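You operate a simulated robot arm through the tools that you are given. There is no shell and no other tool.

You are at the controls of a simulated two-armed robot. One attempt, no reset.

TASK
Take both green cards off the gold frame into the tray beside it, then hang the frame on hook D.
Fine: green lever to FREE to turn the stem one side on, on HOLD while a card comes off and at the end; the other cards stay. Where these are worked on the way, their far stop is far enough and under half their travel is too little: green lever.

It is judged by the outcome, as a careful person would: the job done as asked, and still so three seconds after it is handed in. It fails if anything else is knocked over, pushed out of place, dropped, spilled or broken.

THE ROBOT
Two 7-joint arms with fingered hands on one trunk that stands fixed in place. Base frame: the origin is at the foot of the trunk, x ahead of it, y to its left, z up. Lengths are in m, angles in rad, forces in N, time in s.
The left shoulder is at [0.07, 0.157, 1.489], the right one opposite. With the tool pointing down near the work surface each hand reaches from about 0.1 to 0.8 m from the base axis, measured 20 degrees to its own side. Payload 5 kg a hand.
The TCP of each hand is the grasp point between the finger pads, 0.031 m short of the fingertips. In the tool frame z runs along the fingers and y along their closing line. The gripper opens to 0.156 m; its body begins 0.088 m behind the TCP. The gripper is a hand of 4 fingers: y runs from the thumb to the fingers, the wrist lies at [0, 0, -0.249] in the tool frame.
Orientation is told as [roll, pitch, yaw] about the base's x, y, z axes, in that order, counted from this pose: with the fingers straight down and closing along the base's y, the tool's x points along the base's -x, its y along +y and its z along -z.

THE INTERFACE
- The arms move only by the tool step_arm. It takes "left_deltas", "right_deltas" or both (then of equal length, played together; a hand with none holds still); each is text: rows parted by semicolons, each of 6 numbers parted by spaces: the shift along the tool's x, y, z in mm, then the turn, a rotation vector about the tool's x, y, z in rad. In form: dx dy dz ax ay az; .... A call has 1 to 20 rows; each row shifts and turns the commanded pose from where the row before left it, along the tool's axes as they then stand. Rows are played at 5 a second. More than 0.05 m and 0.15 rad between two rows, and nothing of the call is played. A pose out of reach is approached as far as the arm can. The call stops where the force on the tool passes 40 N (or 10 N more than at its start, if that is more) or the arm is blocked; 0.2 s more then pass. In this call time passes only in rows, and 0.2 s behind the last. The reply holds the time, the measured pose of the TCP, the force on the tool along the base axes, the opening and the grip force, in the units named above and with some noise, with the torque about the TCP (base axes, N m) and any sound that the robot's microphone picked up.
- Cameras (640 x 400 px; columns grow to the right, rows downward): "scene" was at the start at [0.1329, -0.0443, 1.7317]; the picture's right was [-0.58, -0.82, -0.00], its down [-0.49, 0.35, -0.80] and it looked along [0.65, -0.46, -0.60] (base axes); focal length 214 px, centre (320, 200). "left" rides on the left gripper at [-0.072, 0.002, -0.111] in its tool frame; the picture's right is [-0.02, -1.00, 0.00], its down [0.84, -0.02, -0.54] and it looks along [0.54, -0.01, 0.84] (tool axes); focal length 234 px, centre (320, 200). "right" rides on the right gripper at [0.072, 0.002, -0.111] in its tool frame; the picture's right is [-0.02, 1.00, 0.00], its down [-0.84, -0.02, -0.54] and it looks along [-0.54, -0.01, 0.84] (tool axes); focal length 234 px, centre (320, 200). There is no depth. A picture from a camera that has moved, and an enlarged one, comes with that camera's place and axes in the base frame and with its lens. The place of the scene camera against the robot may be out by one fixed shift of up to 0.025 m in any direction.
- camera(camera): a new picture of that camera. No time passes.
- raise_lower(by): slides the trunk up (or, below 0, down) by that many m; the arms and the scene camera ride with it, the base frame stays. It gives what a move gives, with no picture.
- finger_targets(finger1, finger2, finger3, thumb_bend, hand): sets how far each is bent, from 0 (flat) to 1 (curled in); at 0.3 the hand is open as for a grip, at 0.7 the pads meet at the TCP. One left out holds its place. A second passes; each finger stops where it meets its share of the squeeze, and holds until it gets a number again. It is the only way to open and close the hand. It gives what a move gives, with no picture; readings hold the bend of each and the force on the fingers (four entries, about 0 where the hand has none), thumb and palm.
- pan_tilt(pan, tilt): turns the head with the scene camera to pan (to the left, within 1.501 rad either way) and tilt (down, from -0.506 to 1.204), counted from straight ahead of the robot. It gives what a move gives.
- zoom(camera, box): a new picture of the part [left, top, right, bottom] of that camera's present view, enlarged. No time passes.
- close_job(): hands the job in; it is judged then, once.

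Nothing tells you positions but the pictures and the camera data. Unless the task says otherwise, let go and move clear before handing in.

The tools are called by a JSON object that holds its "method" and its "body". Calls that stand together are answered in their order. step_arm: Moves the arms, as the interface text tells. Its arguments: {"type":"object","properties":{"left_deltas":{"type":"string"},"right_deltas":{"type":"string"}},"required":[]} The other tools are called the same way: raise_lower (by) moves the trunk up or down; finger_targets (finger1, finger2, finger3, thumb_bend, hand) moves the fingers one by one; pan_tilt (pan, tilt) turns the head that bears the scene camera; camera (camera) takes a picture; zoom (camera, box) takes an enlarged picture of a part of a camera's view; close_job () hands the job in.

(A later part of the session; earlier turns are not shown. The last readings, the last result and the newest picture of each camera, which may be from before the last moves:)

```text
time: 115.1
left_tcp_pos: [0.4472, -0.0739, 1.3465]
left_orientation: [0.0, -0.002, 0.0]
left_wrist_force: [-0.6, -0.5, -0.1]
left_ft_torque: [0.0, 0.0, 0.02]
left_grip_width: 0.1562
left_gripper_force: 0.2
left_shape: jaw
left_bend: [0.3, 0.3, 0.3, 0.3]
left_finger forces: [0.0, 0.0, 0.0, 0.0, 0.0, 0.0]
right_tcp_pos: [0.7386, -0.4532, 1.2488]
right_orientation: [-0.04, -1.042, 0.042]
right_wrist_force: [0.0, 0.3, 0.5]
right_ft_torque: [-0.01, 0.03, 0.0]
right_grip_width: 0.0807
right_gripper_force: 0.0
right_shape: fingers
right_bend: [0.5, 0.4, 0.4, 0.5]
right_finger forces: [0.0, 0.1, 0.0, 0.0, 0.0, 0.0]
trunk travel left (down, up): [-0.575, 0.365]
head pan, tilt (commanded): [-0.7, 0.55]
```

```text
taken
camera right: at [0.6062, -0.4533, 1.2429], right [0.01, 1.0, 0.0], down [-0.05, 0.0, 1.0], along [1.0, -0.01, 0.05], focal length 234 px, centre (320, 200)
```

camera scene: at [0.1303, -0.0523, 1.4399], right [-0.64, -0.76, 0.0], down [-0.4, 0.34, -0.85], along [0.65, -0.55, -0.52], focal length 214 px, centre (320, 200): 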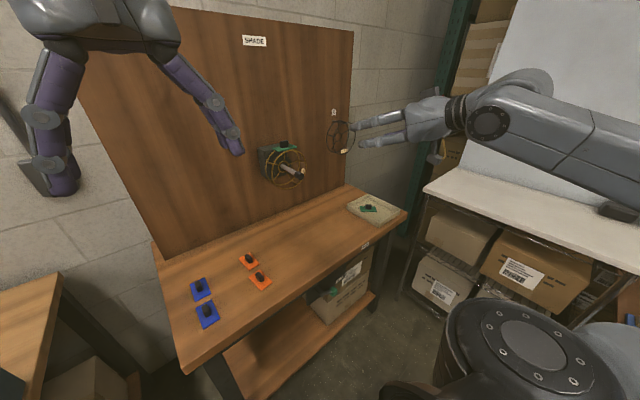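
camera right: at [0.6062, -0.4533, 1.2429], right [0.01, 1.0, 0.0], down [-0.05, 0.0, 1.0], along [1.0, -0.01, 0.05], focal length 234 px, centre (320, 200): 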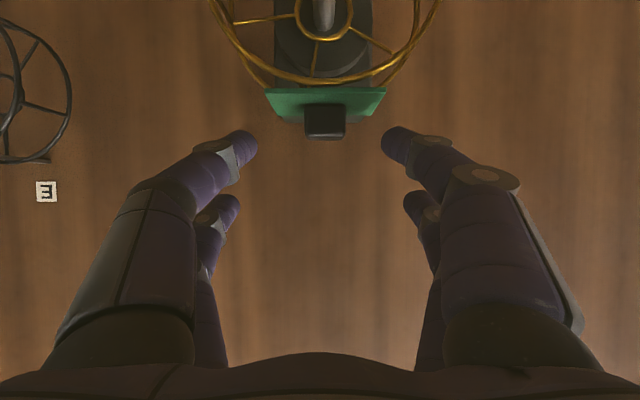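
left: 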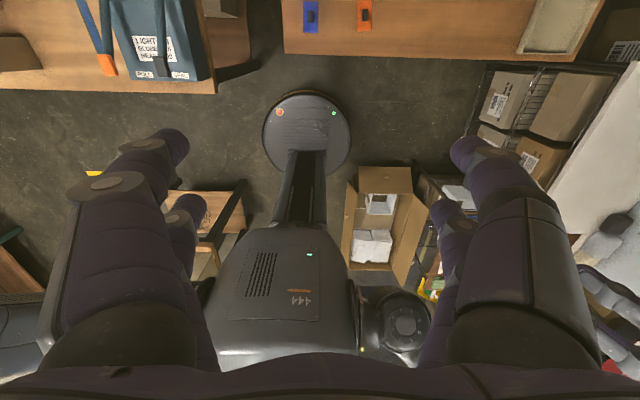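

{"method": "step_arm", "body": {"right_deltas": "0 1.2 21.4 0 0 0; 0 1.2 21.4 0 0 0"}}

{"method": "finger_targets", "body": {"hand": "right", "thumb_bend": 0.7, "finger1": 0.7}}

{"method": "camera", "body": {"camera": "right"}}

{"method": "zoom", "body": {"camera": "scene", "box": [230, 90, 370, 200]}}

```text
time: 115.7
left_tcp_pos: [0.4475, -0.0727, 1.3461]
left_orientation: [-0.001, 0.0, 0.001]
left_wrist_force: [0.1, 0.1, -0.2]
left_ft_torque: [0.01, -0.01, 0.01]
left_grip_width: 0.1562
left_gripper_force: 0.0
left_shape: jaw
left_bend: [0.3, 0.3, 0.3, 0.3]
left_finger forces: [0.0, 0.0, 0.0, 0.0, 0.0, 0.1]
right_tcp_pos: [0.7743, -0.4514, 1.2266]
right_orientation: [-0.039, -1.041, 0.041]
right_wrist_force: [-0.2, -0.7, 0.5]
right_ft_torque: [0.01, -0.03, 0.0]
right_grip_width: 0.081
right_gripper_force: 0.0
right_shape: fingers
right_bend: [0.5, 0.4, 0.4, 0.5]
right_finger forces: [0.0, 0.1, 0.0, 0.0, 0.1, 0.1]
trunk travel left (down, up): [-0.575, 0.365]
head pan, tilt (commanded): [-0.7, 0.55]
```

```text
time: 116.7
left_tcp_pos: [0.4469, -0.0736, 1.3475]
left_orientation: [0.0, -0.001, -0.001]
left_wrist_force: [-0.1, 0.0, -0.1]
left_ft_torque: [-0.01, -0.03, -0.02]
left_grip_width: 0.1559
left_gripper_force: 0.0
left_shape: jaw
left_bend: [0.3, 0.3, 0.3, 0.3]
left_finger forces: [0.0, 0.0, 0.1, 0.0, 0.0, 0.0]
right_tcp_pos: [0.7735, -0.4505, 1.2277]
right_orientation: [-0.037, -1.041, 0.04]
right_wrist_force: [0.0, -0.6, 0.6]
right_ft_torque: [-0.03, 0.0, -0.02]
right_grip_width: 0.0289
right_gripper_force: 8.4
right_shape: fingers
right_bend: [0.62, 0.4, 0.4, 0.67]
right_finger forces: [8.4, 0.0, 0.0, 0.0, 9.0, 0.0]
trunk travel left (down, up): [-0.575, 0.365]
head pan, tilt (commanded): [-0.7, 0.55]
```

```text
taken
camera right: at [0.6419, -0.4513, 1.221], right [0.0, 1.0, 0.0], down [-0.05, 0.0, 1.0], along [1.0, 0.0, 0.05], focal length 234 px, centre (320, 200)
```

right: 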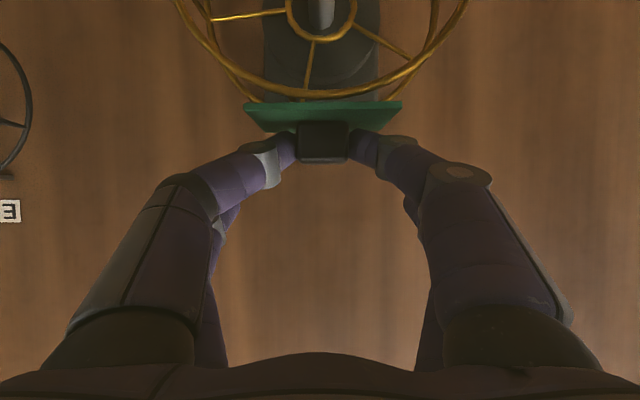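

```text
3.64 times, centred on (300, 145) of scene
camera zoom: at [0.1303, -0.0525, 1.4399], right [-0.64, -0.76, 0.0], down [-0.4, 0.34, -0.85], along [0.65, -0.55, -0.52], focal length 780 px, centre (393, 400)
```

zoom: 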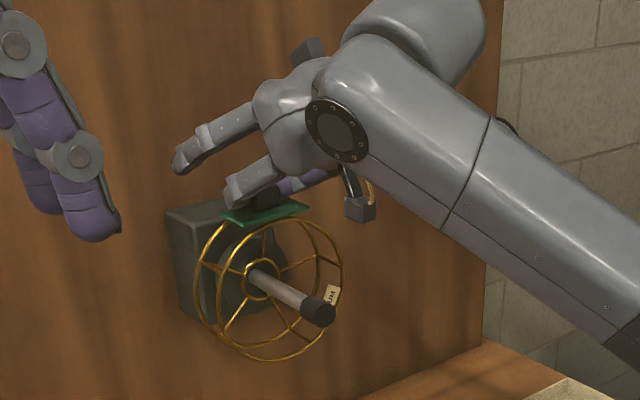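

Gripped, with the lever on HOLD. Pulling card two straight up.

{"method": "step_arm", "body": {"right_deltas": "-4.3 0 -2.5 0 0 0; -4.3 0 -2.5 0 0 0; -8.6 0 -5.1 0 0 0; -8.6 0 -5.1 0 0 0"}}

{"method": "camera", "body": {"camera": "right"}}

{"method": "zoom", "body": {"camera": "scene", "box": [230, 90, 370, 200]}}

```text
time: 117.7
left_tcp_pos: [0.4462, -0.0727, 1.3466]
left_orientation: [-0.002, -0.001, 0.0]
left_wrist_force: [0.6, 0.4, 1.3]
left_ft_torque: [0.0, 0.01, 0.0]
left_grip_width: 0.1559
left_gripper_force: 0.2
left_shape: jaw
left_bend: [0.3, 0.3, 0.3, 0.3]
left_finger forces: [0.0, 0.0, 0.0, 0.0, 0.0, 0.0]
right_tcp_pos: [0.7731, -0.4485, 1.2571]
right_orientation: [-0.04, -1.043, 0.04]
right_wrist_force: [-0.2, -0.5, 0.2]
right_ft_torque: [-0.02, -0.02, 0.0]
right_grip_width: 0.029
right_gripper_force: 9.1
right_shape: fingers
right_bend: [0.62, 0.4, 0.4, 0.67]
right_finger forces: [8.6, 0.0, 0.0, 0.0, 8.6, 0.0]
trunk travel left (down, up): [-0.575, 0.365]
head pan, tilt (commanded): [-0.7, 0.55]
```

```text
taken
camera right: at [0.6423, -0.45, 1.2502], right [0.0, 1.0, 0.0], down [-0.05, 0.0, 1.0], along [1.0, 0.0, 0.05], focal length 234 px, centre (320, 200)
```

right: 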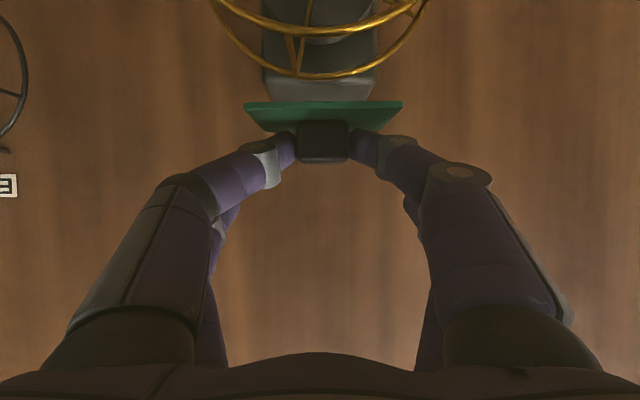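

```text
3.64 times, centred on (300, 145) of scene
camera zoom: at [0.1306, -0.052, 1.4399], right [-0.64, -0.77, 0.0], down [-0.4, 0.34, -0.85], along [0.65, -0.55, -0.52], focal length 780 px, centre (393, 400)
```

zoom: 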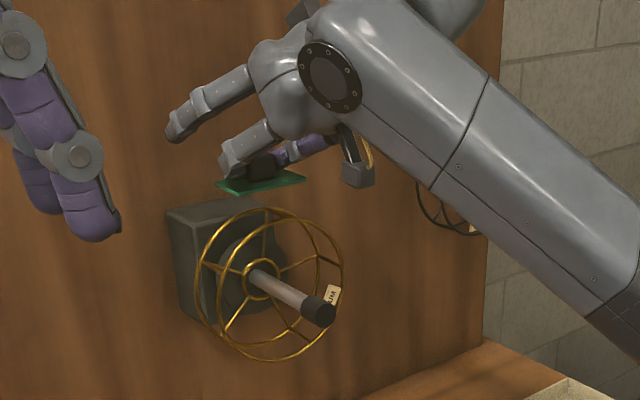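

Card two is free. Retreating from the board and yawing toward the tray as before.

{"method": "step_arm", "body": {"right_deltas": "12.3 0 -36.2 0 0 0; 12.3 0 -36.2 0 0 0; 12.3 0 -36.2 0 0 0; 12.3 0 -36.2 0 0 0; 0 0 0 0.1212 0 0.07; 0 0 0 0.1212 0 0.07; 0 0 0 0.1212 0 0.07; 0 0 0 0.1212 0 0.07; 0 0 0 0.1212 0 0.07"}}

{"method": "camera", "body": {"camera": "scene"}}

{"method": "camera", "body": {"camera": "right"}}

```text
time: 119.7
left_tcp_pos: [0.449, -0.0703, 1.3459]
left_orientation: [-0.004, 0.0, 0.0]
left_wrist_force: [-0.4, 0.0, -0.9]
left_ft_torque: [-0.04, 0.04, 0.0]
left_grip_width: 0.1556
left_gripper_force: 0.0
left_shape: jaw
left_bend: [0.3, 0.3, 0.3, 0.3]
left_finger forces: [0.0, 0.0, 0.0, 0.0, 0.0, 0.1]
right_tcp_pos: [0.6266, -0.4485, 1.2868]
right_orientation: [-0.038, -1.056, -0.659]
right_wrist_force: [1.3, 0.4, -0.1]
right_ft_torque: [0.0, 0.02, -0.01]
right_grip_width: 0.0289
right_gripper_force: 8.2
right_shape: fingers
right_bend: [0.62, 0.4, 0.4, 0.67]
right_finger forces: [8.3, 0.0, 0.0, 0.0, 8.4, 0.0]
trunk travel left (down, up): [-0.575, 0.365]
head pan, tilt (commanded): [-0.7, 0.55]
```

```text
taken
camera scene: at [0.1323, -0.0507, 1.4397], right [-0.64, -0.77, 0.0], down [-0.4, 0.34, -0.85], along [0.65, -0.55, -0.52], focal length 214 px, centre (320, 200)
```

scene: 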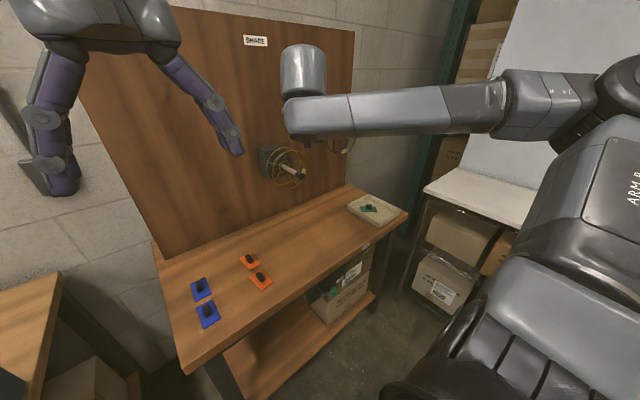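

```text
taken
camera right: at [0.5259, -0.363, 1.2792], right [0.65, 0.76, 0.0], down [-0.05, 0.04, 1.0], along [0.76, -0.65, 0.06], focal length 234 px, centre (320, 200)
```

right: 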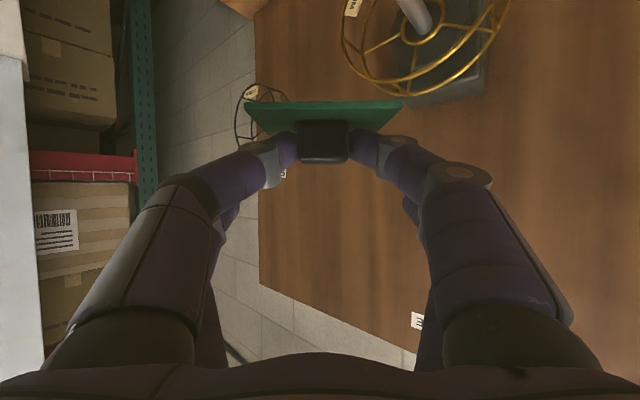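

Over to the tray, aiming for the free front half this time.

{"method": "step_arm", "body": {"right_deltas": "10 -32 28.3 0 0 0; 10 -32 28.3 0 0 0; 10 -32 28.3 0 0 0; 10 -32 28.3 0 0 0; 10 -32 28.3 0 0 0; 10 -32 28.3 0 0 0; 10 -32 28.3 0 0 0; 10 -32 28.3 0 0 0; 10 -32 28.3 0 0 0"}}

{"method": "camera", "body": {"camera": "scene"}}

{"method": "camera", "body": {"camera": "right"}}

```text
time: 121.7
left_tcp_pos: [0.4471, -0.0752, 1.3464]
left_orientation: [-0.001, -0.003, 0.001]
left_wrist_force: [-0.4, -1.1, 0.3]
left_ft_torque: [0.01, -0.01, 0.0]
left_grip_width: 0.1558
left_gripper_force: 0.1
left_shape: jaw
left_bend: [0.3, 0.3, 0.3, 0.3]
left_finger forces: [0.1, 0.0, 0.0, 0.0, 0.0, 0.0]
right_tcp_pos: [0.5701, -0.7887, 1.0889]
right_orientation: [-0.036, -1.052, -0.661]
right_wrist_force: [0.1, -0.1, -1.0]
right_ft_torque: [0.01, 0.03, 0.01]
right_grip_width: 0.0287
right_gripper_force: 7.6
right_shape: fingers
right_bend: [0.62, 0.4, 0.4, 0.67]
right_finger forces: [7.9, 0.0, 0.0, 0.0, 7.9, 0.0]
trunk travel left (down, up): [-0.575, 0.365]
head pan, tilt (commanded): [-0.7, 0.55]
```

```text
taken
camera scene: at [0.1305, -0.0538, 1.4399], right [-0.64, -0.76, 0.0], down [-0.4, 0.34, -0.85], along [0.65, -0.55, -0.52], focal length 214 px, centre (320, 200)
```

scene: 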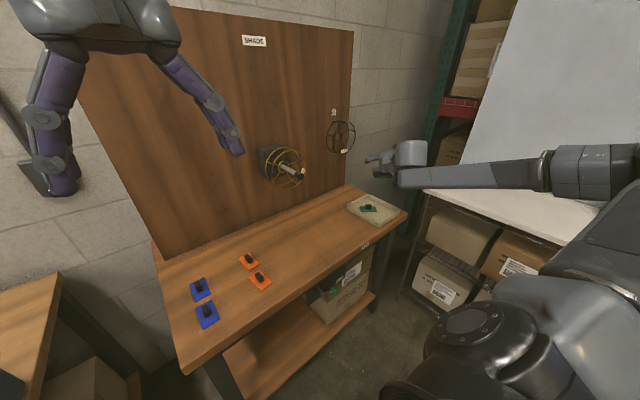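

```text
taken
camera right: at [0.4712, -0.7038, 1.0807], right [0.65, 0.76, 0.0], down [-0.05, 0.04, 1.0], along [0.76, -0.65, 0.06], focal length 234 px, centre (320, 200)
```

right: 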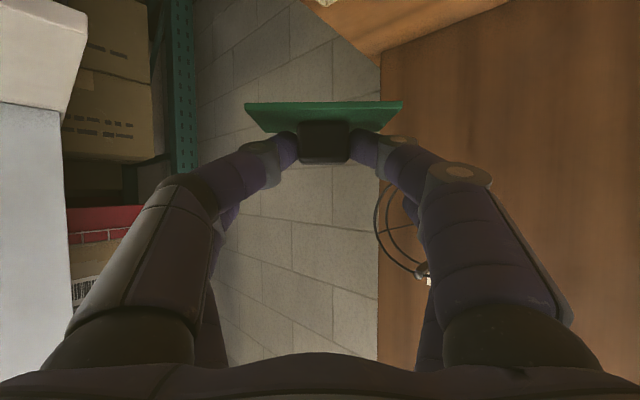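

{"method": "zoom", "body": {"camera": "scene", "box": [320, 130, 440, 240]}}

{"method": "step_arm", "body": {"right_deltas": "27 0 15.6 0 0 0; 27 0 15.6 0 0 0; 27 0 15.6 0 0 0; 0 0 0 0 0.085 0; 0 0 0 0 0.085 0"}}

{"method": "camera", "body": {"camera": "right"}}

{"method": "zoom", "body": {"camera": "scene", "box": [320, 130, 440, 240]}}

```text
3.64 times, centred on (380, 185) of scene
camera zoom: at [0.1305, -0.0538, 1.4399], right [-0.64, -0.76, 0.0], down [-0.4, 0.34, -0.85], along [0.65, -0.55, -0.52], focal length 780 px, centre (102, 254)
```

zoom: 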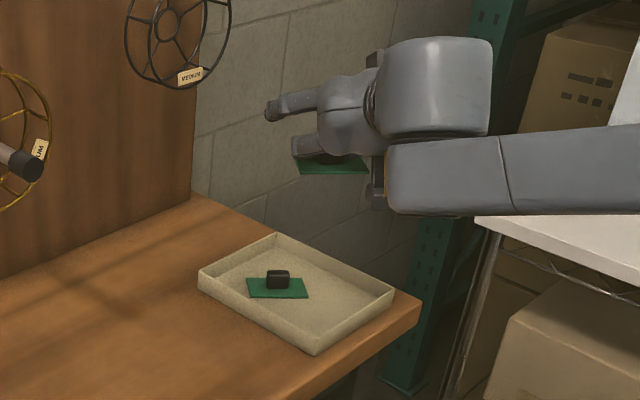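

```text
time: 122.9
left_tcp_pos: [0.4481, -0.0733, 1.3469]
left_orientation: [-0.002, -0.003, 0.001]
left_wrist_force: [-1.6, 0.5, 0.6]
left_ft_torque: [-0.03, 0.0, 0.03]
left_grip_width: 0.156
left_gripper_force: 0.1
left_shape: jaw
left_bend: [0.3, 0.3, 0.3, 0.3]
left_finger forces: [0.0, 0.0, 0.0, 0.1, 0.0, 0.0]
right_tcp_pos: [0.5752, -0.7899, 0.9932]
right_orientation: [-0.029, -0.883, -0.668]
right_wrist_force: [0.4, 0.1, -0.1]
right_ft_torque: [-0.04, 0.05, -0.01]
right_grip_width: 0.0284
right_gripper_force: 7.6
right_shape: fingers
right_bend: [0.62, 0.4, 0.4, 0.67]
right_finger forces: [7.8, 0.0, 0.0, 0.1, 7.9, 0.1]
trunk travel left (down, up): [-0.575, 0.365]
head pan, tilt (commanded): [-0.7, 0.55]
```

```text
taken
camera right: at [0.4745, -0.7043, 1.0092], right [0.65, 0.76, 0.0], down [0.08, -0.07, 0.99], along [0.76, -0.65, -0.11], focal length 234 px, centre (320, 200)
```

right: 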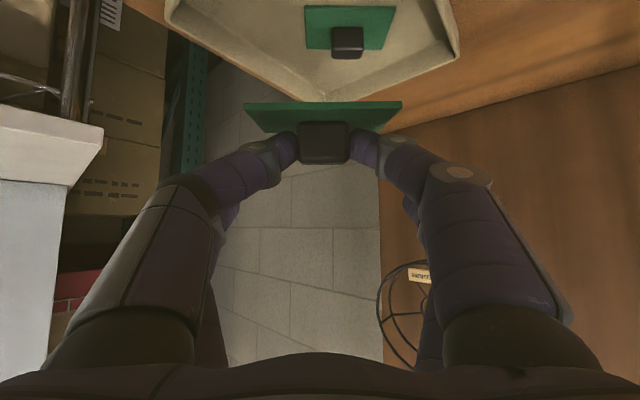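

```text
3.64 times, centred on (380, 185) of scene
camera zoom: at [0.131, -0.0518, 1.4398], right [-0.64, -0.76, 0.0], down [-0.4, 0.34, -0.85], along [0.65, -0.55, -0.52], focal length 780 px, centre (102, 254)
```

zoom: 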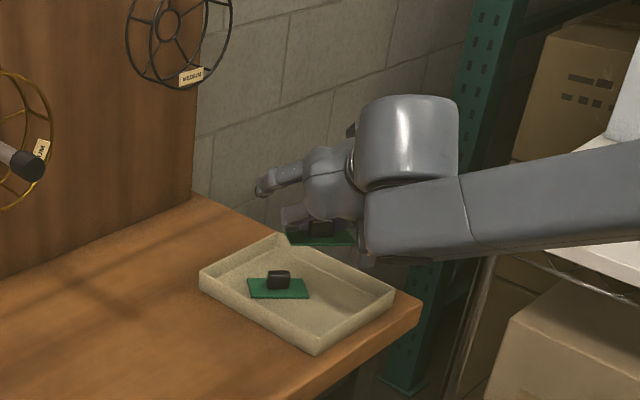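

Card one is at the tray's rear; the spot for card two is clear. Lowering.

{"method": "step_arm", "body": {"right_deltas": "24.7 0 20.3 0 0 0; 24.7 0 20.3 0 0 0; 24.7 0 20.3 0 0 0"}}

{"method": "camera", "body": {"camera": "right"}}

{"method": "zoom", "body": {"camera": "scene", "box": [320, 130, 440, 240]}}

```text
time: 123.7
left_tcp_pos: [0.4475, -0.0745, 1.3459]
left_orientation: [0.0, -0.002, 0.001]
left_wrist_force: [-0.7, -0.6, 0.4]
left_ft_torque: [-0.02, 0.04, -0.02]
left_grip_width: 0.1559
left_gripper_force: 0.1
left_shape: jaw
left_bend: [0.3, 0.3, 0.3, 0.3]
left_finger forces: [0.0, 0.0, 0.0, 0.0, 0.0, 0.0]
right_tcp_pos: [0.5727, -0.7914, 0.8958]
right_orientation: [-0.027, -0.885, -0.671]
right_wrist_force: [-0.3, -1.1, -0.2]
right_ft_torque: [-0.01, 0.02, 0.05]
right_grip_width: 0.0287
right_gripper_force: 8.0
right_shape: fingers
right_bend: [0.62, 0.4, 0.4, 0.67]
right_finger forces: [7.8, 0.0, 0.0, 0.1, 7.9, 0.1]
trunk travel left (down, up): [-0.575, 0.365]
head pan, tilt (commanded): [-0.7, 0.55]
```

```text
taken
camera right: at [0.4739, -0.7069, 0.9116], right [0.65, 0.76, 0.0], down [0.08, -0.07, 0.99], along [0.76, -0.65, -0.11], focal length 234 px, centre (320, 200)
```

right: 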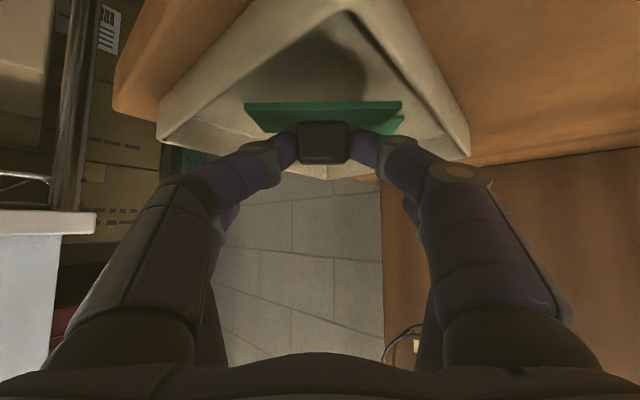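

```text
3.64 times, centred on (380, 185) of scene
camera zoom: at [0.1309, -0.0535, 1.4399], right [-0.64, -0.76, 0.0], down [-0.4, 0.34, -0.85], along [0.65, -0.55, -0.52], focal length 780 px, centre (102, 254)
```

zoom: 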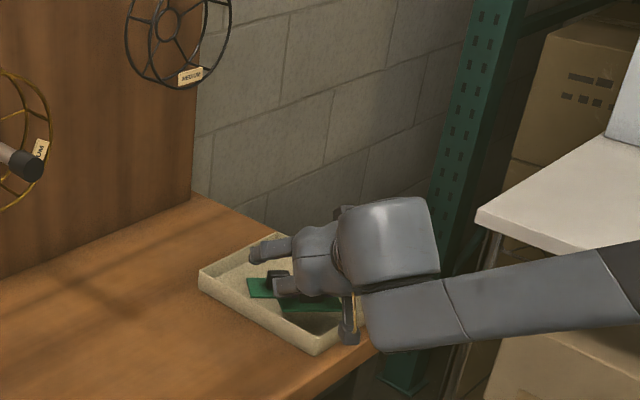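

{"method": "step_arm", "body": {"right_deltas": "3.9 0 3.2 0 0 0; 3.9 0 3.2 0 0 0; 3.9 0 3.2 0 0 0"}}

{"method": "zoom", "body": {"camera": "right", "box": [220, 40, 440, 180]}}

{"method": "zoom", "body": {"camera": "scene", "box": [340, 170, 430, 235]}}

```text
time: 124.5
left_tcp_pos: [0.446, -0.0721, 1.3461]
left_orientation: [-0.001, 0.0, 0.002]
left_wrist_force: [0.7, -0.5, 0.0]
left_ft_torque: [0.01, -0.02, -0.01]
left_grip_width: 0.156
left_gripper_force: 0.1
left_shape: jaw
left_bend: [0.3, 0.3, 0.3, 0.3]
left_finger forces: [0.0, 0.0, 0.1, 0.0, 0.1, 0.0]
right_tcp_pos: [0.5735, -0.7888, 0.8841]
right_orientation: [-0.027, -0.885, -0.669]
right_wrist_force: [-0.5, 0.0, 0.3]
right_ft_torque: [0.03, -0.01, 0.02]
right_grip_width: 0.0286
right_gripper_force: 7.8
right_shape: fingers
right_bend: [0.62, 0.4, 0.4, 0.67]
right_finger forces: [7.9, 0.0, 0.0, 0.0, 7.9, 0.0]
trunk travel left (down, up): [-0.575, 0.365]
head pan, tilt (commanded): [-0.7, 0.55]
```

```text
2.86 times, centred on (330, 110) of right
camera zoom: at [0.4727, -0.706, 0.8986], right [0.65, 0.76, 0.0], down [0.08, -0.07, 0.99], along [0.76, -0.65, -0.11], focal length 669 px, centre (291, 457)
```

zoom: 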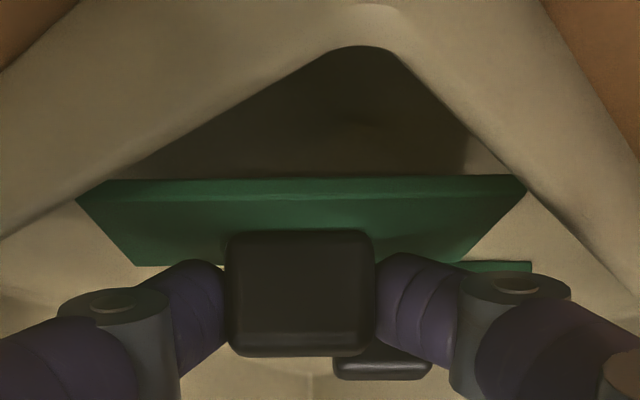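

```text
6.15 times, centred on (385, 202) of scene
camera zoom: at [0.1305, -0.0524, 1.4399], right [-0.64, -0.76, 0.0], down [-0.4, 0.34, -0.85], along [0.65, -0.55, -0.52], focal length 1320 px, centre (-80, 185)
```

zoom: 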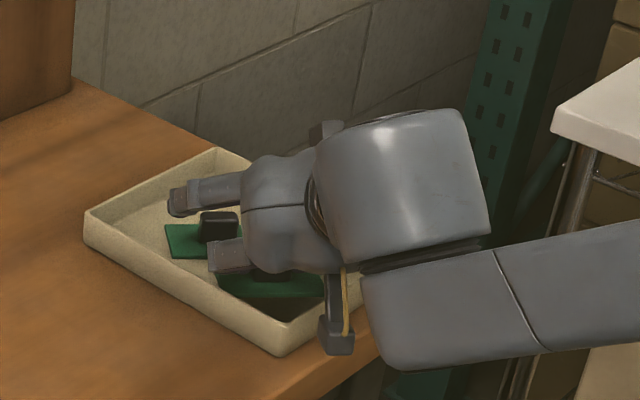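

The card's near corners clear the tray walls by about a centimetre. Lowering the last few millimetres.

{"method": "step_arm", "body": {"right_deltas": "3.1 0 2.5 0 0 0; 2.3 0 1.9 0 0 0"}}

{"method": "zoom", "body": {"camera": "right", "box": [220, 40, 440, 180]}}

```text
time: 125.1
left_tcp_pos: [0.4463, -0.0729, 1.3454]
left_orientation: [-0.002, -0.003, 0.001]
left_wrist_force: [-0.7, -0.5, 0.0]
left_ft_torque: [-0.02, -0.01, -0.03]
left_grip_width: 0.1561
left_gripper_force: 0.0
left_shape: jaw
left_bend: [0.3, 0.3, 0.3, 0.3]
left_finger forces: [0.0, 0.1, 0.1, 0.0, 0.1, 0.0]
right_tcp_pos: [0.5735, -0.7914, 0.8769]
right_orientation: [-0.029, -0.886, -0.668]
right_wrist_force: [-0.4, -0.3, -1.1]
right_ft_torque: [-0.03, 0.02, 0.02]
right_grip_width: 0.0286
right_gripper_force: 7.6
right_shape: fingers
right_bend: [0.62, 0.4, 0.4, 0.67]
right_finger forces: [8.0, 0.0, 0.1, 0.1, 7.9, 0.1]
trunk travel left (down, up): [-0.575, 0.365]
head pan, tilt (commanded): [-0.7, 0.55]
```

```text
2.86 times, centred on (330, 110) of right
camera zoom: at [0.4727, -0.707, 0.8916], right [0.65, 0.76, 0.0], down [0.08, -0.07, 0.99], along [0.76, -0.65, -0.11], focal length 669 px, centre (291, 457)
```

zoom: 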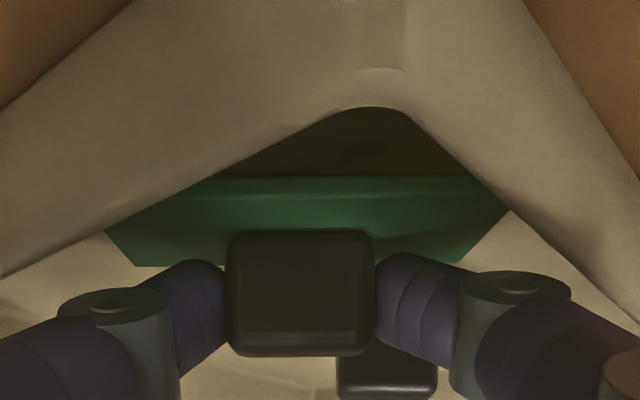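

Card two is below the rim, inside the tray, at the same height as card one's release. Releasing.

{"method": "finger_targets", "body": {"hand": "right", "thumb_bend": 0.53, "finger1": 0.53}}

{"method": "zoom", "body": {"camera": "right", "box": [220, 40, 440, 180]}}

```text
time: 126.1
left_tcp_pos: [0.4474, -0.0728, 1.347]
left_orientation: [-0.001, -0.002, 0.001]
left_wrist_force: [-0.1, 0.6, -0.9]
left_ft_torque: [0.0, 0.03, -0.01]
left_grip_width: 0.1559
left_gripper_force: 0.1
left_shape: jaw
left_bend: [0.3, 0.3, 0.3, 0.3]
left_finger forces: [0.1, 0.1, 0.1, 0.0, 0.0, 0.1]
right_tcp_pos: [0.5728, -0.7911, 0.8765]
right_orientation: [-0.028, -0.884, -0.671]
right_wrist_force: [1.1, -1.8, 2.3]
right_ft_torque: [0.04, -0.06, -0.05]
right_grip_width: 0.0668
right_gripper_force: 1.8
right_shape: fingers
right_bend: [0.54, 0.4, 0.4, 0.53]
right_finger forces: [2.8, 0.1, 0.0, 0.0, 0.0, 0.1]
trunk travel left (down, up): [-0.575, 0.365]
head pan, tilt (commanded): [-0.7, 0.55]
```

```text
2.86 times, centred on (330, 110) of right
camera zoom: at [0.4726, -0.707, 0.8919], right [0.65, 0.76, 0.0], down [0.08, -0.07, 0.99], along [0.76, -0.65, -0.11], focal length 669 px, centre (291, 457)
```

zoom: 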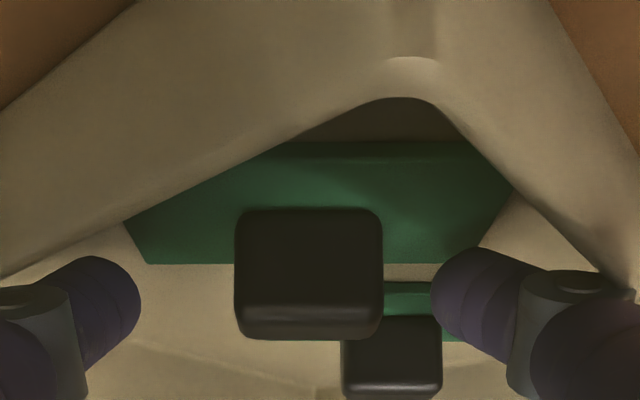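

Finger1 is touching the tray's side wall lightly. I'll ease it back in before lifting away.

{"method": "finger_targets", "body": {"hand": "right", "finger1": 0.585, "thumb_bend": 0.55}}

{"method": "zoom", "body": {"camera": "right", "box": [220, 40, 440, 180]}}

```text
time: 127.1
left_tcp_pos: [0.4469, -0.0735, 1.3472]
left_orientation: [0.0, 0.001, 0.0]
left_wrist_force: [0.6, -0.2, -0.7]
left_ft_torque: [0.0, 0.01, -0.01]
left_grip_width: 0.1557
left_gripper_force: 0.0
left_shape: jaw
left_bend: [0.3, 0.3, 0.3, 0.3]
left_finger forces: [0.0, 0.1, 0.0, 0.1, 0.0, 0.0]
right_tcp_pos: [0.5723, -0.7906, 0.877]
right_orientation: [-0.028, -0.884, -0.669]
right_wrist_force: [0.3, -0.2, 0.0]
right_ft_torque: [0.0, -0.02, 0.01]
right_grip_width: 0.0558
right_gripper_force: 0.0
right_shape: fingers
right_bend: [0.58, 0.4, 0.4, 0.55]
right_finger forces: [0.1, 0.1, 0.0, 0.0, 0.1, 0.0]
trunk travel left (down, up): [-0.575, 0.365]
head pan, tilt (commanded): [-0.7, 0.55]
```

```text
2.86 times, centred on (330, 110) of right
camera zoom: at [0.4728, -0.7068, 0.8916], right [0.65, 0.76, 0.0], down [0.08, -0.07, 0.99], along [0.76, -0.65, -0.11], focal length 669 px, centre (291, 457)
```

zoom: 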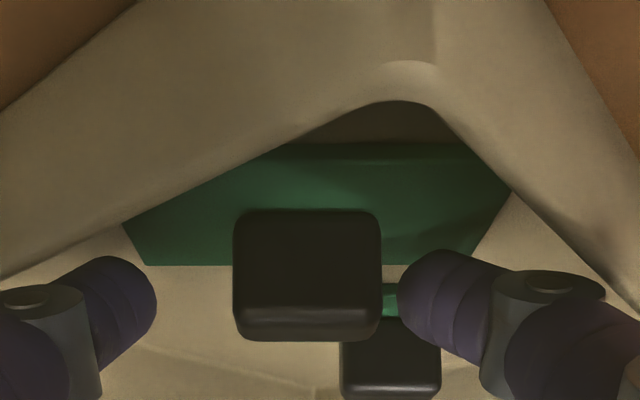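

Free of contact. Lifting straight up.

{"method": "step_arm", "body": {"right_deltas": "-7.7 0 -6.3 0 0 0; -11.6 0 -9.5 0 0 0; -27 0 -22 0 0 0; -27 0 -22 0 0 0; -27 0 -22 0 0 0; -27 0 -22 0 0 0"}}

{"method": "zoom", "body": {"camera": "scene", "box": [320, 130, 440, 240]}}

{"method": "camera", "body": {"camera": "right"}}

```text
time: 128.5
left_tcp_pos: [0.4468, -0.0725, 1.3473]
left_orientation: [-0.003, -0.002, 0.0]
left_wrist_force: [0.7, 1.1, 0.7]
left_ft_torque: [-0.04, -0.05, 0.0]
left_grip_width: 0.1561
left_gripper_force: 0.0
left_shape: jaw
left_bend: [0.3, 0.3, 0.3, 0.3]
left_finger forces: [0.0, 0.0, 0.0, 0.1, 0.1, 0.0]
right_tcp_pos: [0.5777, -0.7864, 1.0447]
right_orientation: [-0.027, -0.886, -0.668]
right_wrist_force: [0.2, 1.5, 0.3]
right_ft_torque: [-0.02, 0.02, 0.0]
right_grip_width: 0.0558
right_gripper_force: 0.1
right_shape: fingers
right_bend: [0.58, 0.4, 0.4, 0.55]
right_finger forces: [0.0, 0.0, 0.0, 0.0, 0.0, 0.0]
trunk travel left (down, up): [-0.575, 0.365]
head pan, tilt (commanded): [-0.7, 0.55]
```

```text
3.64 times, centred on (380, 185) of scene
camera zoom: at [0.13, -0.0508, 1.44], right [-0.64, -0.77, 0.0], down [-0.4, 0.34, -0.85], along [0.65, -0.55, -0.52], focal length 780 px, centre (102, 254)
```

zoom: 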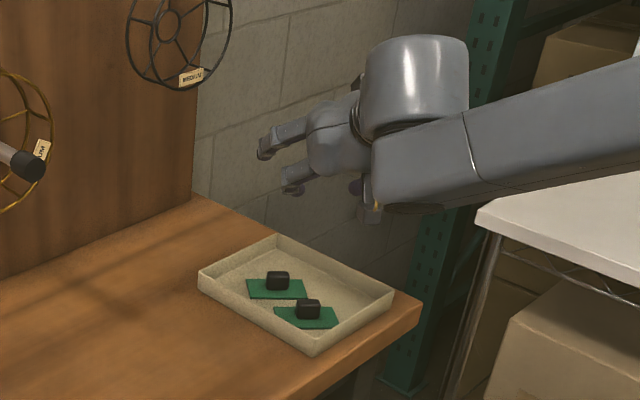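

```text
taken
camera right: at [0.4766, -0.7017, 1.0596], right [0.65, 0.76, 0.0], down [0.08, -0.07, 0.99], along [0.76, -0.65, -0.11], focal length 234 px, centre (320, 200)
```

right: 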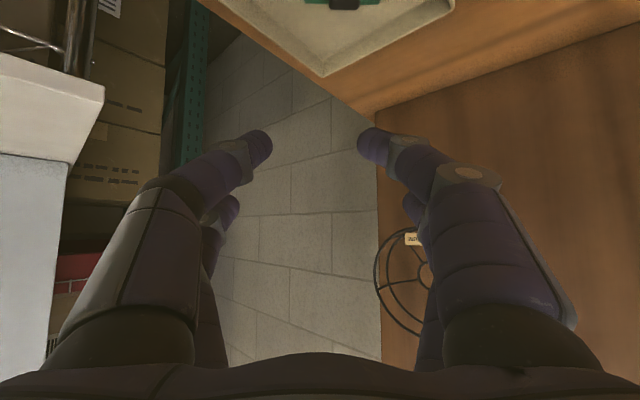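

Both green cards lie in the tray and the tray is in place. Next is the frame: I'll bring the right hand back in front of it to study the rings and the top crossbar.

{"method": "step_arm", "body": {"right_deltas": "-8.8 32.9 -31.7 0 0 0; -8.8 32.9 -31.7 0 0 0; -8.8 32.9 -31.7 0 0 0; -8.8 32.9 -31.7 0 0 0; -8.8 32.9 -31.7 0 0 0; -8.8 32.9 -31.7 0 0 0; -8.8 32.9 -31.7 0 0 0; -8.8 32.9 -31.7 0 0 0; -8.8 32.9 -31.7 0 0 0; 0 0 0 -0.1034 0 -0.0845; 0 0 0 -0.1034 0 -0.0845; 0 0 0 -0.1034 0 -0.0845; 0 0 0 -0.1034 0 -0.0845; 0 0 0 -0.1034 0 -0.0845"}}

{"method": "camera", "body": {"camera": "right"}}

{"method": "camera", "body": {"camera": "scene"}}

```text
time: 131.5
left_tcp_pos: [0.4468, -0.0743, 1.346]
left_orientation: [-0.001, -0.002, 0.002]
left_wrist_force: [1.3, 0.3, -0.1]
left_ft_torque: [0.04, 0.04, 0.01]
left_grip_width: 0.1559
left_gripper_force: 0.0
left_shape: jaw
left_bend: [0.3, 0.3, 0.3, 0.3]
left_finger forces: [0.0, 0.1, 0.0, 0.0, 0.1, 0.1]
right_tcp_pos: [0.6352, -0.4485, 1.277]
right_orientation: [-0.021, -0.875, -0.004]
right_wrist_force: [0.1, -0.7, 0.2]
right_ft_torque: [0.04, 0.02, 0.06]
right_grip_width: 0.0554
right_gripper_force: 0.0
right_shape: fingers
right_bend: [0.58, 0.4, 0.4, 0.55]
right_finger forces: [0.0, 0.0, 0.0, 0.0, 0.1, 0.0]
trunk travel left (down, up): [-0.575, 0.365]
head pan, tilt (commanded): [-0.7, 0.55]
```

```text
taken
camera right: at [0.505, -0.4454, 1.2934], right [0.04, 1.0, 0.0], down [0.12, -0.01, 0.99], along [0.99, -0.04, -0.12], focal length 234 px, centre (320, 200)
```

right: 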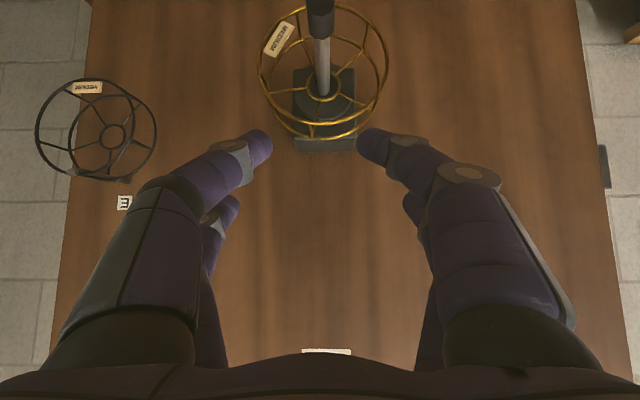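

```text
taken
camera scene: at [0.131, -0.0533, 1.4399], right [-0.64, -0.76, 0.0], down [-0.4, 0.34, -0.85], along [0.65, -0.55, -0.52], focal length 214 px, centre (320, 200)
```

scene: 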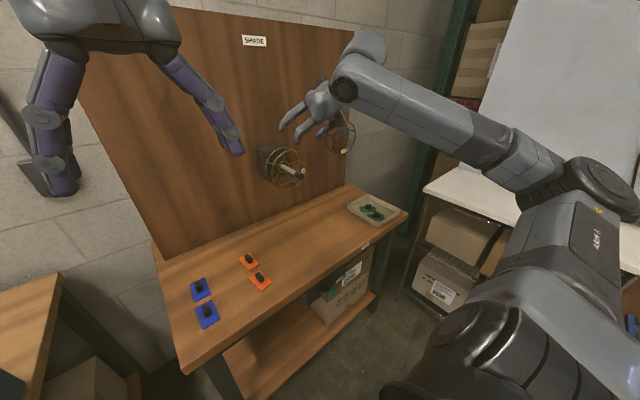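

{"method": "zoom", "body": {"camera": "right", "box": [240, 0, 400, 160]}}

{"method": "zoom", "body": {"camera": "right", "box": [20, 60, 180, 220]}}

{"method": "zoom", "body": {"camera": "scene", "box": [250, 100, 370, 200]}}

```text
2.50 times, centred on (320, 80) of right
camera zoom: at [0.505, -0.4454, 1.2934], right [0.04, 1.0, 0.0], down [0.12, -0.01, 0.99], along [0.99, -0.04, -0.12], focal length 585 px, centre (320, 500)
```

zoom: 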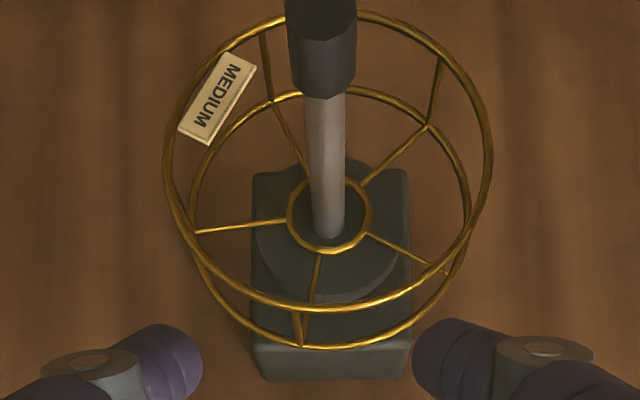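

```text
2.50 times, centred on (100, 140) of right
camera zoom: at [0.505, -0.4454, 1.2934], right [0.04, 1.0, 0.0], down [0.12, -0.01, 0.99], along [0.99, -0.04, -0.12], focal length 585 px, centre (870, 350)
```

zoom: 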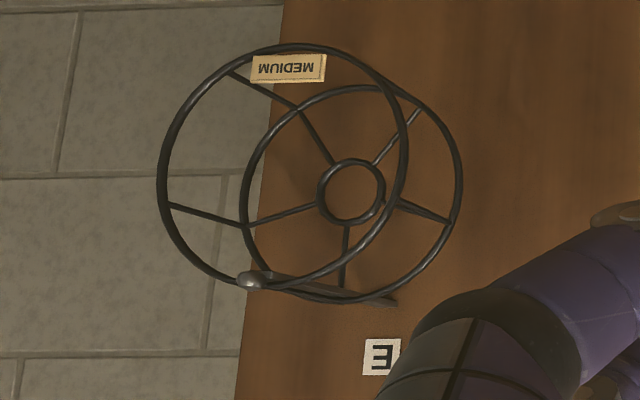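

```text
4.00 times, centred on (310, 150) of scene
camera zoom: at [0.131, -0.0533, 1.4399], right [-0.64, -0.76, 0.0], down [-0.4, 0.34, -0.85], along [0.65, -0.55, -0.52], focal length 858 px, centre (360, 400)
```

zoom: 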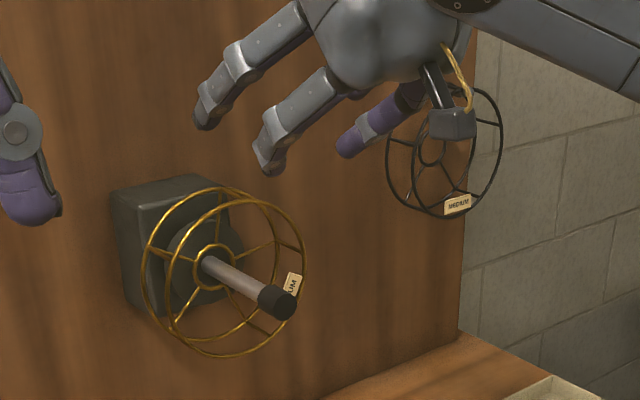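

Now I see clearly: the black frame hangs by both rings on its hook, in front-ring-behind-the-ball fashion. The gold frame's top crossbar is at about (0.753–0.80, −0.466, 1.176); I'll grip it from above, with finger2 tucked.

{"method": "finger_targets", "body": {"hand": "right", "finger2": 1.0, "finger3": 0.3, "thumb_bend": 0.57, "finger1": 0.57}}

{"method": "step_arm", "body": {"right_deltas": "0 0 0 0 -0.12 0; -8.1 -8.8 40 0 0 0; -8.1 -8.8 40 0 0 0"}}

{"method": "camera", "body": {"camera": "right"}}

{"method": "zoom", "body": {"camera": "right", "box": [240, 40, 400, 160]}}

```text
time: 132.5
left_tcp_pos: [0.4472, -0.0754, 1.3472]
left_orientation: [-0.002, -0.004, 0.001]
left_wrist_force: [-0.4, -0.3, -0.5]
left_ft_torque: [0.03, 0.0, 0.0]
left_grip_width: 0.1559
left_gripper_force: 0.1
left_shape: jaw
left_bend: [0.3, 0.3, 0.3, 0.3]
left_finger forces: [0.0, 0.0, 0.0, 0.0, 0.0, 0.0]
right_tcp_pos: [0.6358, -0.4486, 1.2776]
right_orientation: [-0.021, -0.875, -0.008]
right_wrist_force: [-0.2, -0.7, -0.1]
right_ft_torque: [0.04, -0.03, 0.0]
right_grip_width: 0.057
right_gripper_force: 0.1
right_shape: fingers
right_bend: [0.56, 1.0, 0.3, 0.56]
right_finger forces: [0.0, 0.0, 0.0, 0.1, 0.0, 0.0]
trunk travel left (down, up): [-0.575, 0.365]
head pan, tilt (commanded): [-0.7, 0.55]
```

```text
time: 133.3
left_tcp_pos: [0.4492, -0.074, 1.3458]
left_orientation: [-0.001, 0.0, 0.0]
left_wrist_force: [0.7, 0.7, -0.3]
left_ft_torque: [-0.03, 0.06, -0.02]
left_grip_width: 0.1559
left_gripper_force: 0.0
left_shape: jaw
left_bend: [0.3, 0.3, 0.3, 0.3]
left_finger forces: [0.0, 0.0, 0.0, 0.0, 0.0, 0.0]
right_tcp_pos: [0.7128, -0.4689, 1.2454]
right_orientation: [-0.028, -0.994, -0.003]
right_wrist_force: [1.3, -0.6, -0.7]
right_ft_torque: [-0.01, 0.01, 0.02]
right_grip_width: 0.057
right_gripper_force: 0.0
right_shape: fingers
right_bend: [0.56, 1.0, 0.3, 0.56]
right_finger forces: [0.1, 0.1, 0.0, 0.1, 0.1, 0.1]
trunk travel left (down, up): [-0.575, 0.365]
head pan, tilt (commanded): [-0.7, 0.55]
```

```text
taken
camera right: at [0.5812, -0.4648, 1.2467], right [0.04, 1.0, 0.01], down [0.0, -0.01, 1.0], along [1.0, -0.04, 0.0], focal length 234 px, centre (320, 200)
```

right: 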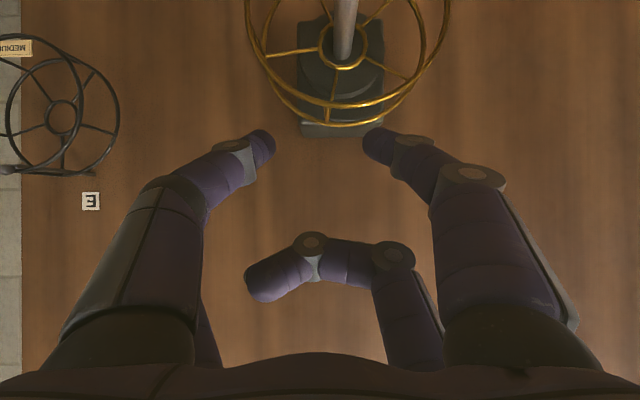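

```text
3.33 times, centred on (320, 100) of right
camera zoom: at [0.5812, -0.4648, 1.2467], right [0.04, 1.0, 0.01], down [0.0, -0.01, 1.0], along [1.0, -0.04, 0.0], focal length 781 px, centre (320, 533)
```

zoom: 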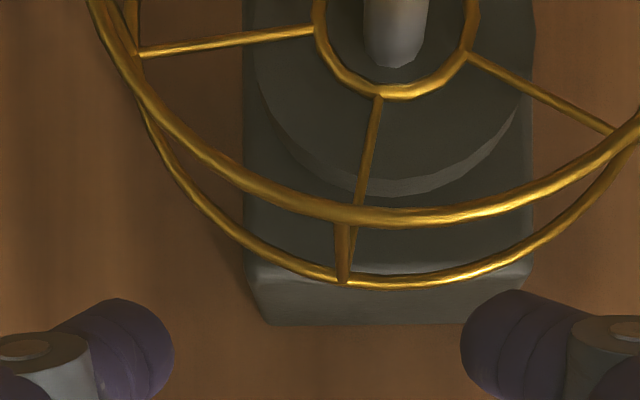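

The crossbar is confirmed at y −0.466, z 1.1765. Advancing to straddle it.

{"method": "step_arm", "body": {"right_deltas": "0 2.4 33.5 0 0 0; 0 2.4 33.5 0 0 0"}}

{"method": "zoom", "body": {"camera": "right", "box": [220, 60, 420, 210]}}

{"method": "zoom", "body": {"camera": "scene", "box": [240, 90, 360, 190]}}

```text
time: 133.9
left_tcp_pos: [0.4428, -0.0711, 1.349]
left_orientation: [-0.004, -0.005, -0.001]
left_wrist_force: [-0.4, 0.4, 0.9]
left_ft_torque: [0.0, -0.05, 0.02]
left_grip_width: 0.1562
left_gripper_force: 0.0
left_shape: jaw
left_bend: [0.3, 0.3, 0.3, 0.3]
left_finger forces: [0.0, 0.1, 0.0, 0.0, 0.0, 0.1]
right_tcp_pos: [0.7634, -0.4636, 1.222]
right_orientation: [-0.029, -1.011, -0.001]
right_wrist_force: [5.6, -0.8, 25.0]
right_ft_torque: [0.84, -0.78, -0.16]
right_grip_width: 0.0532
right_gripper_force: 12.9
right_shape: fingers
right_bend: [0.57, 1.0, 0.3, 0.56]
right_finger forces: [25.6, 0.0, 0.1, 0.0, 0.0, 0.1]
trunk travel left (down, up): [-0.575, 0.365]
head pan, tilt (commanded): [-0.7, 0.55]
```

```text
2.67 times, centred on (320, 135) of right
camera zoom: at [0.6319, -0.4595, 1.2193], right [0.04, 1.0, 0.0], down [-0.02, 0.0, 1.0], along [1.0, -0.04, 0.02], focal length 624 px, centre (320, 373)
```

zoom: 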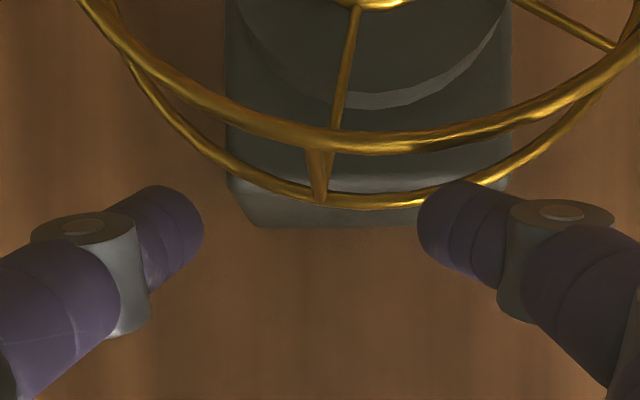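

```text
4.00 times, centred on (300, 140) of scene
camera zoom: at [0.1265, -0.0492, 1.4411], right [-0.64, -0.77, 0.0], down [-0.4, 0.33, -0.85], along [0.65, -0.55, -0.52], focal length 858 px, centre (400, 440)
```

zoom: 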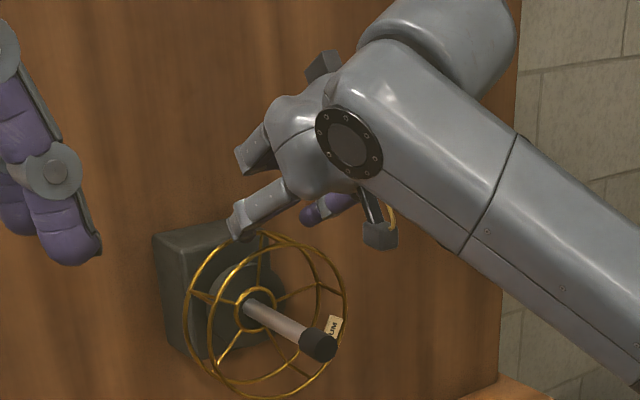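

Finger1's tip landed on the rear ring because the finger is too slanted for the gap between rings. I'll back off, use the forward pair (finger2+finger3) with a steeper hand (34° tilt), and tuck finger1.

{"method": "step_arm", "body": {"right_deltas": "0 0 -30 0 0 0; 0 0 -35 0 0 0; 0 0 0 0 0.134 0; 0 0 0 0 0.134 0; 0 0 0 0 0.134 0"}}

{"method": "finger_targets", "body": {"hand": "right", "finger2": 0.57, "finger3": 0.57, "thumb_bend": 0.3, "finger1": 1.0}}

{"method": "camera", "body": {"camera": "right"}}

{"method": "zoom", "body": {"camera": "scene", "box": [240, 70, 380, 190]}}

```text
time: 135.1
left_tcp_pos: [0.4475, -0.0731, 1.3462]
left_orientation: [0.0, -0.003, 0.0]
left_wrist_force: [-0.7, 0.5, 0.1]
left_ft_torque: [-0.04, 0.02, 0.01]
left_grip_width: 0.1561
left_gripper_force: 0.0
left_shape: jaw
left_bend: [0.3, 0.3, 0.3, 0.3]
left_finger forces: [0.0, 0.1, 0.0, 0.1, 0.0, 0.0]
right_tcp_pos: [0.7125, -0.4608, 1.2472]
right_orientation: [-0.018, -0.59, -0.012]
right_wrist_force: [0.0, 0.4, -0.9]
right_ft_torque: [-0.03, -0.02, 0.03]
right_grip_width: 0.0567
right_gripper_force: 0.0
right_shape: fingers
right_bend: [0.56, 1.0, 0.3, 0.56]
right_finger forces: [0.0, 0.1, 0.0, 0.0, 0.0, 0.0]
trunk travel left (down, up): [-0.575, 0.365]
head pan, tilt (commanded): [-0.7, 0.55]
```

```text
time: 136.1
left_tcp_pos: [0.4472, -0.0727, 1.3468]
left_orientation: [-0.002, -0.001, 0.001]
left_wrist_force: [0.4, 0.5, -0.1]
left_ft_torque: [-0.03, -0.02, -0.04]
left_grip_width: 0.1562
left_gripper_force: 0.0
left_shape: jaw
left_bend: [0.3, 0.3, 0.3, 0.3]
left_finger forces: [0.1, 0.1, 0.0, 0.0, 0.0, 0.1]
right_tcp_pos: [0.7121, -0.4637, 1.2476]
right_orientation: [-0.017, -0.593, -0.017]
right_wrist_force: [0.1, -0.6, 0.3]
right_ft_torque: [0.01, -0.01, -0.03]
right_grip_width: 0.07
right_gripper_force: 0.0
right_shape: fingers
right_bend: [1.0, 0.56, 0.56, 0.3]
right_finger forces: [0.0, 0.0, 0.0, 0.1, 0.0, 0.0]
trunk travel left (down, up): [-0.575, 0.365]
head pan, tilt (commanded): [-0.7, 0.55]
```

```text
taken
camera right: at [0.591, -0.459, 1.2991], right [0.04, 1.0, 0.0], down [0.39, -0.02, 0.92], along [0.92, -0.04, -0.39], focal length 234 px, centre (320, 200)
```

right: 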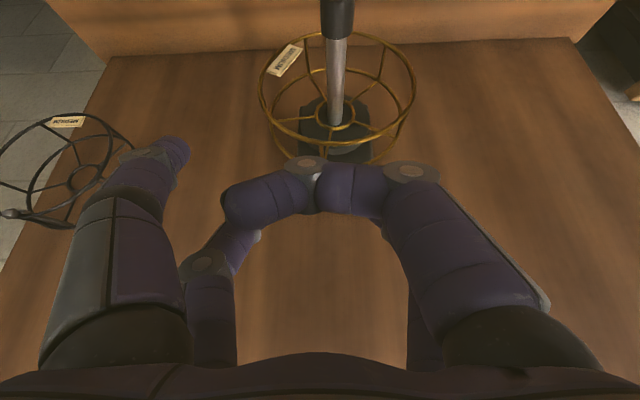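

```text
3.33 times, centred on (310, 130) of scene
camera zoom: at [0.1305, -0.0523, 1.4399], right [-0.64, -0.76, 0.0], down [-0.4, 0.34, -0.85], along [0.65, -0.55, -0.52], focal length 715 px, centre (353, 433)
```

zoom: 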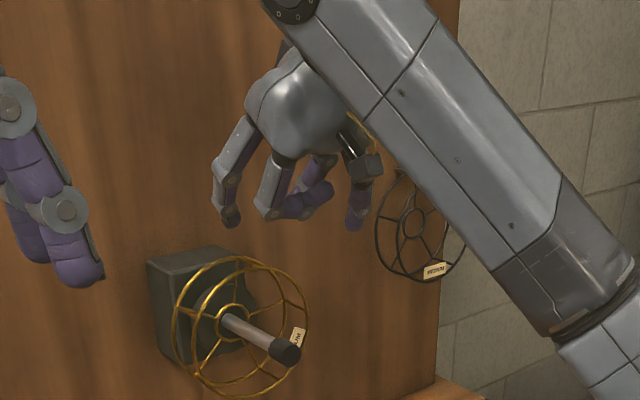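

The tucked finger1 blocks the camera's view; I'll try laying finger1 and thumb flat instead.

{"method": "finger_targets", "body": {"hand": "right", "thumb_bend": 0.1, "finger1": 0.1}}

{"method": "camera", "body": {"camera": "right"}}

{"method": "zoom", "body": {"camera": "scene", "box": [240, 70, 380, 190]}}

```text
time: 137.1
left_tcp_pos: [0.4467, -0.0743, 1.3456]
left_orientation: [-0.001, -0.002, 0.001]
left_wrist_force: [0.2, 0.4, 0.4]
left_ft_torque: [-0.02, -0.04, 0.0]
left_grip_width: 0.1558
left_gripper_force: 0.0
left_shape: jaw
left_bend: [0.3, 0.3, 0.3, 0.3]
left_finger forces: [0.1, 0.1, 0.0, 0.0, 0.0, 0.0]
right_tcp_pos: [0.713, -0.4637, 1.2472]
right_orientation: [-0.017, -0.592, -0.018]
right_wrist_force: [-0.6, 0.6, 0.7]
right_ft_torque: [0.0, 0.02, -0.03]
right_grip_width: 0.2079
right_gripper_force: 0.0
right_shape: fingers
right_bend: [0.1, 0.56, 0.56, 0.1]
right_finger forces: [0.0, 0.1, 0.1, 0.0, 0.0, 0.1]
trunk travel left (down, up): [-0.575, 0.365]
head pan, tilt (commanded): [-0.7, 0.55]
```

```text
taken
camera right: at [0.591, -0.4592, 1.299], right [0.04, 1.0, 0.0], down [0.39, -0.02, 0.92], along [0.92, -0.04, -0.39], focal length 234 px, centre (320, 200)
```

right: 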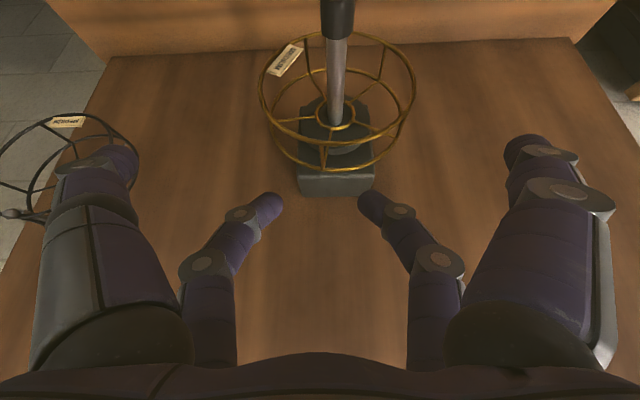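

```text
3.33 times, centred on (310, 130) of scene
camera zoom: at [0.1305, -0.0524, 1.4399], right [-0.64, -0.76, 0.0], down [-0.4, 0.34, -0.85], along [0.65, -0.55, -0.52], focal length 715 px, centre (353, 433)
```

zoom: 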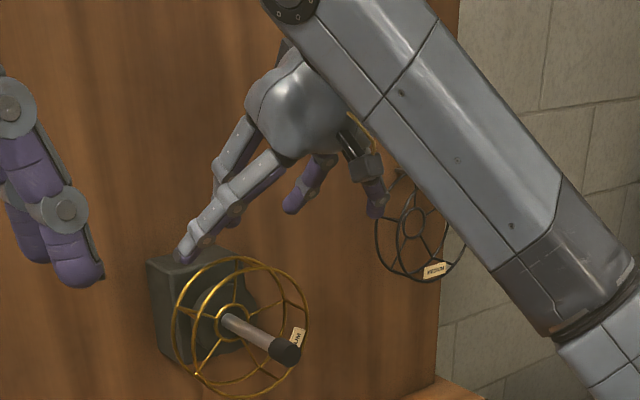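

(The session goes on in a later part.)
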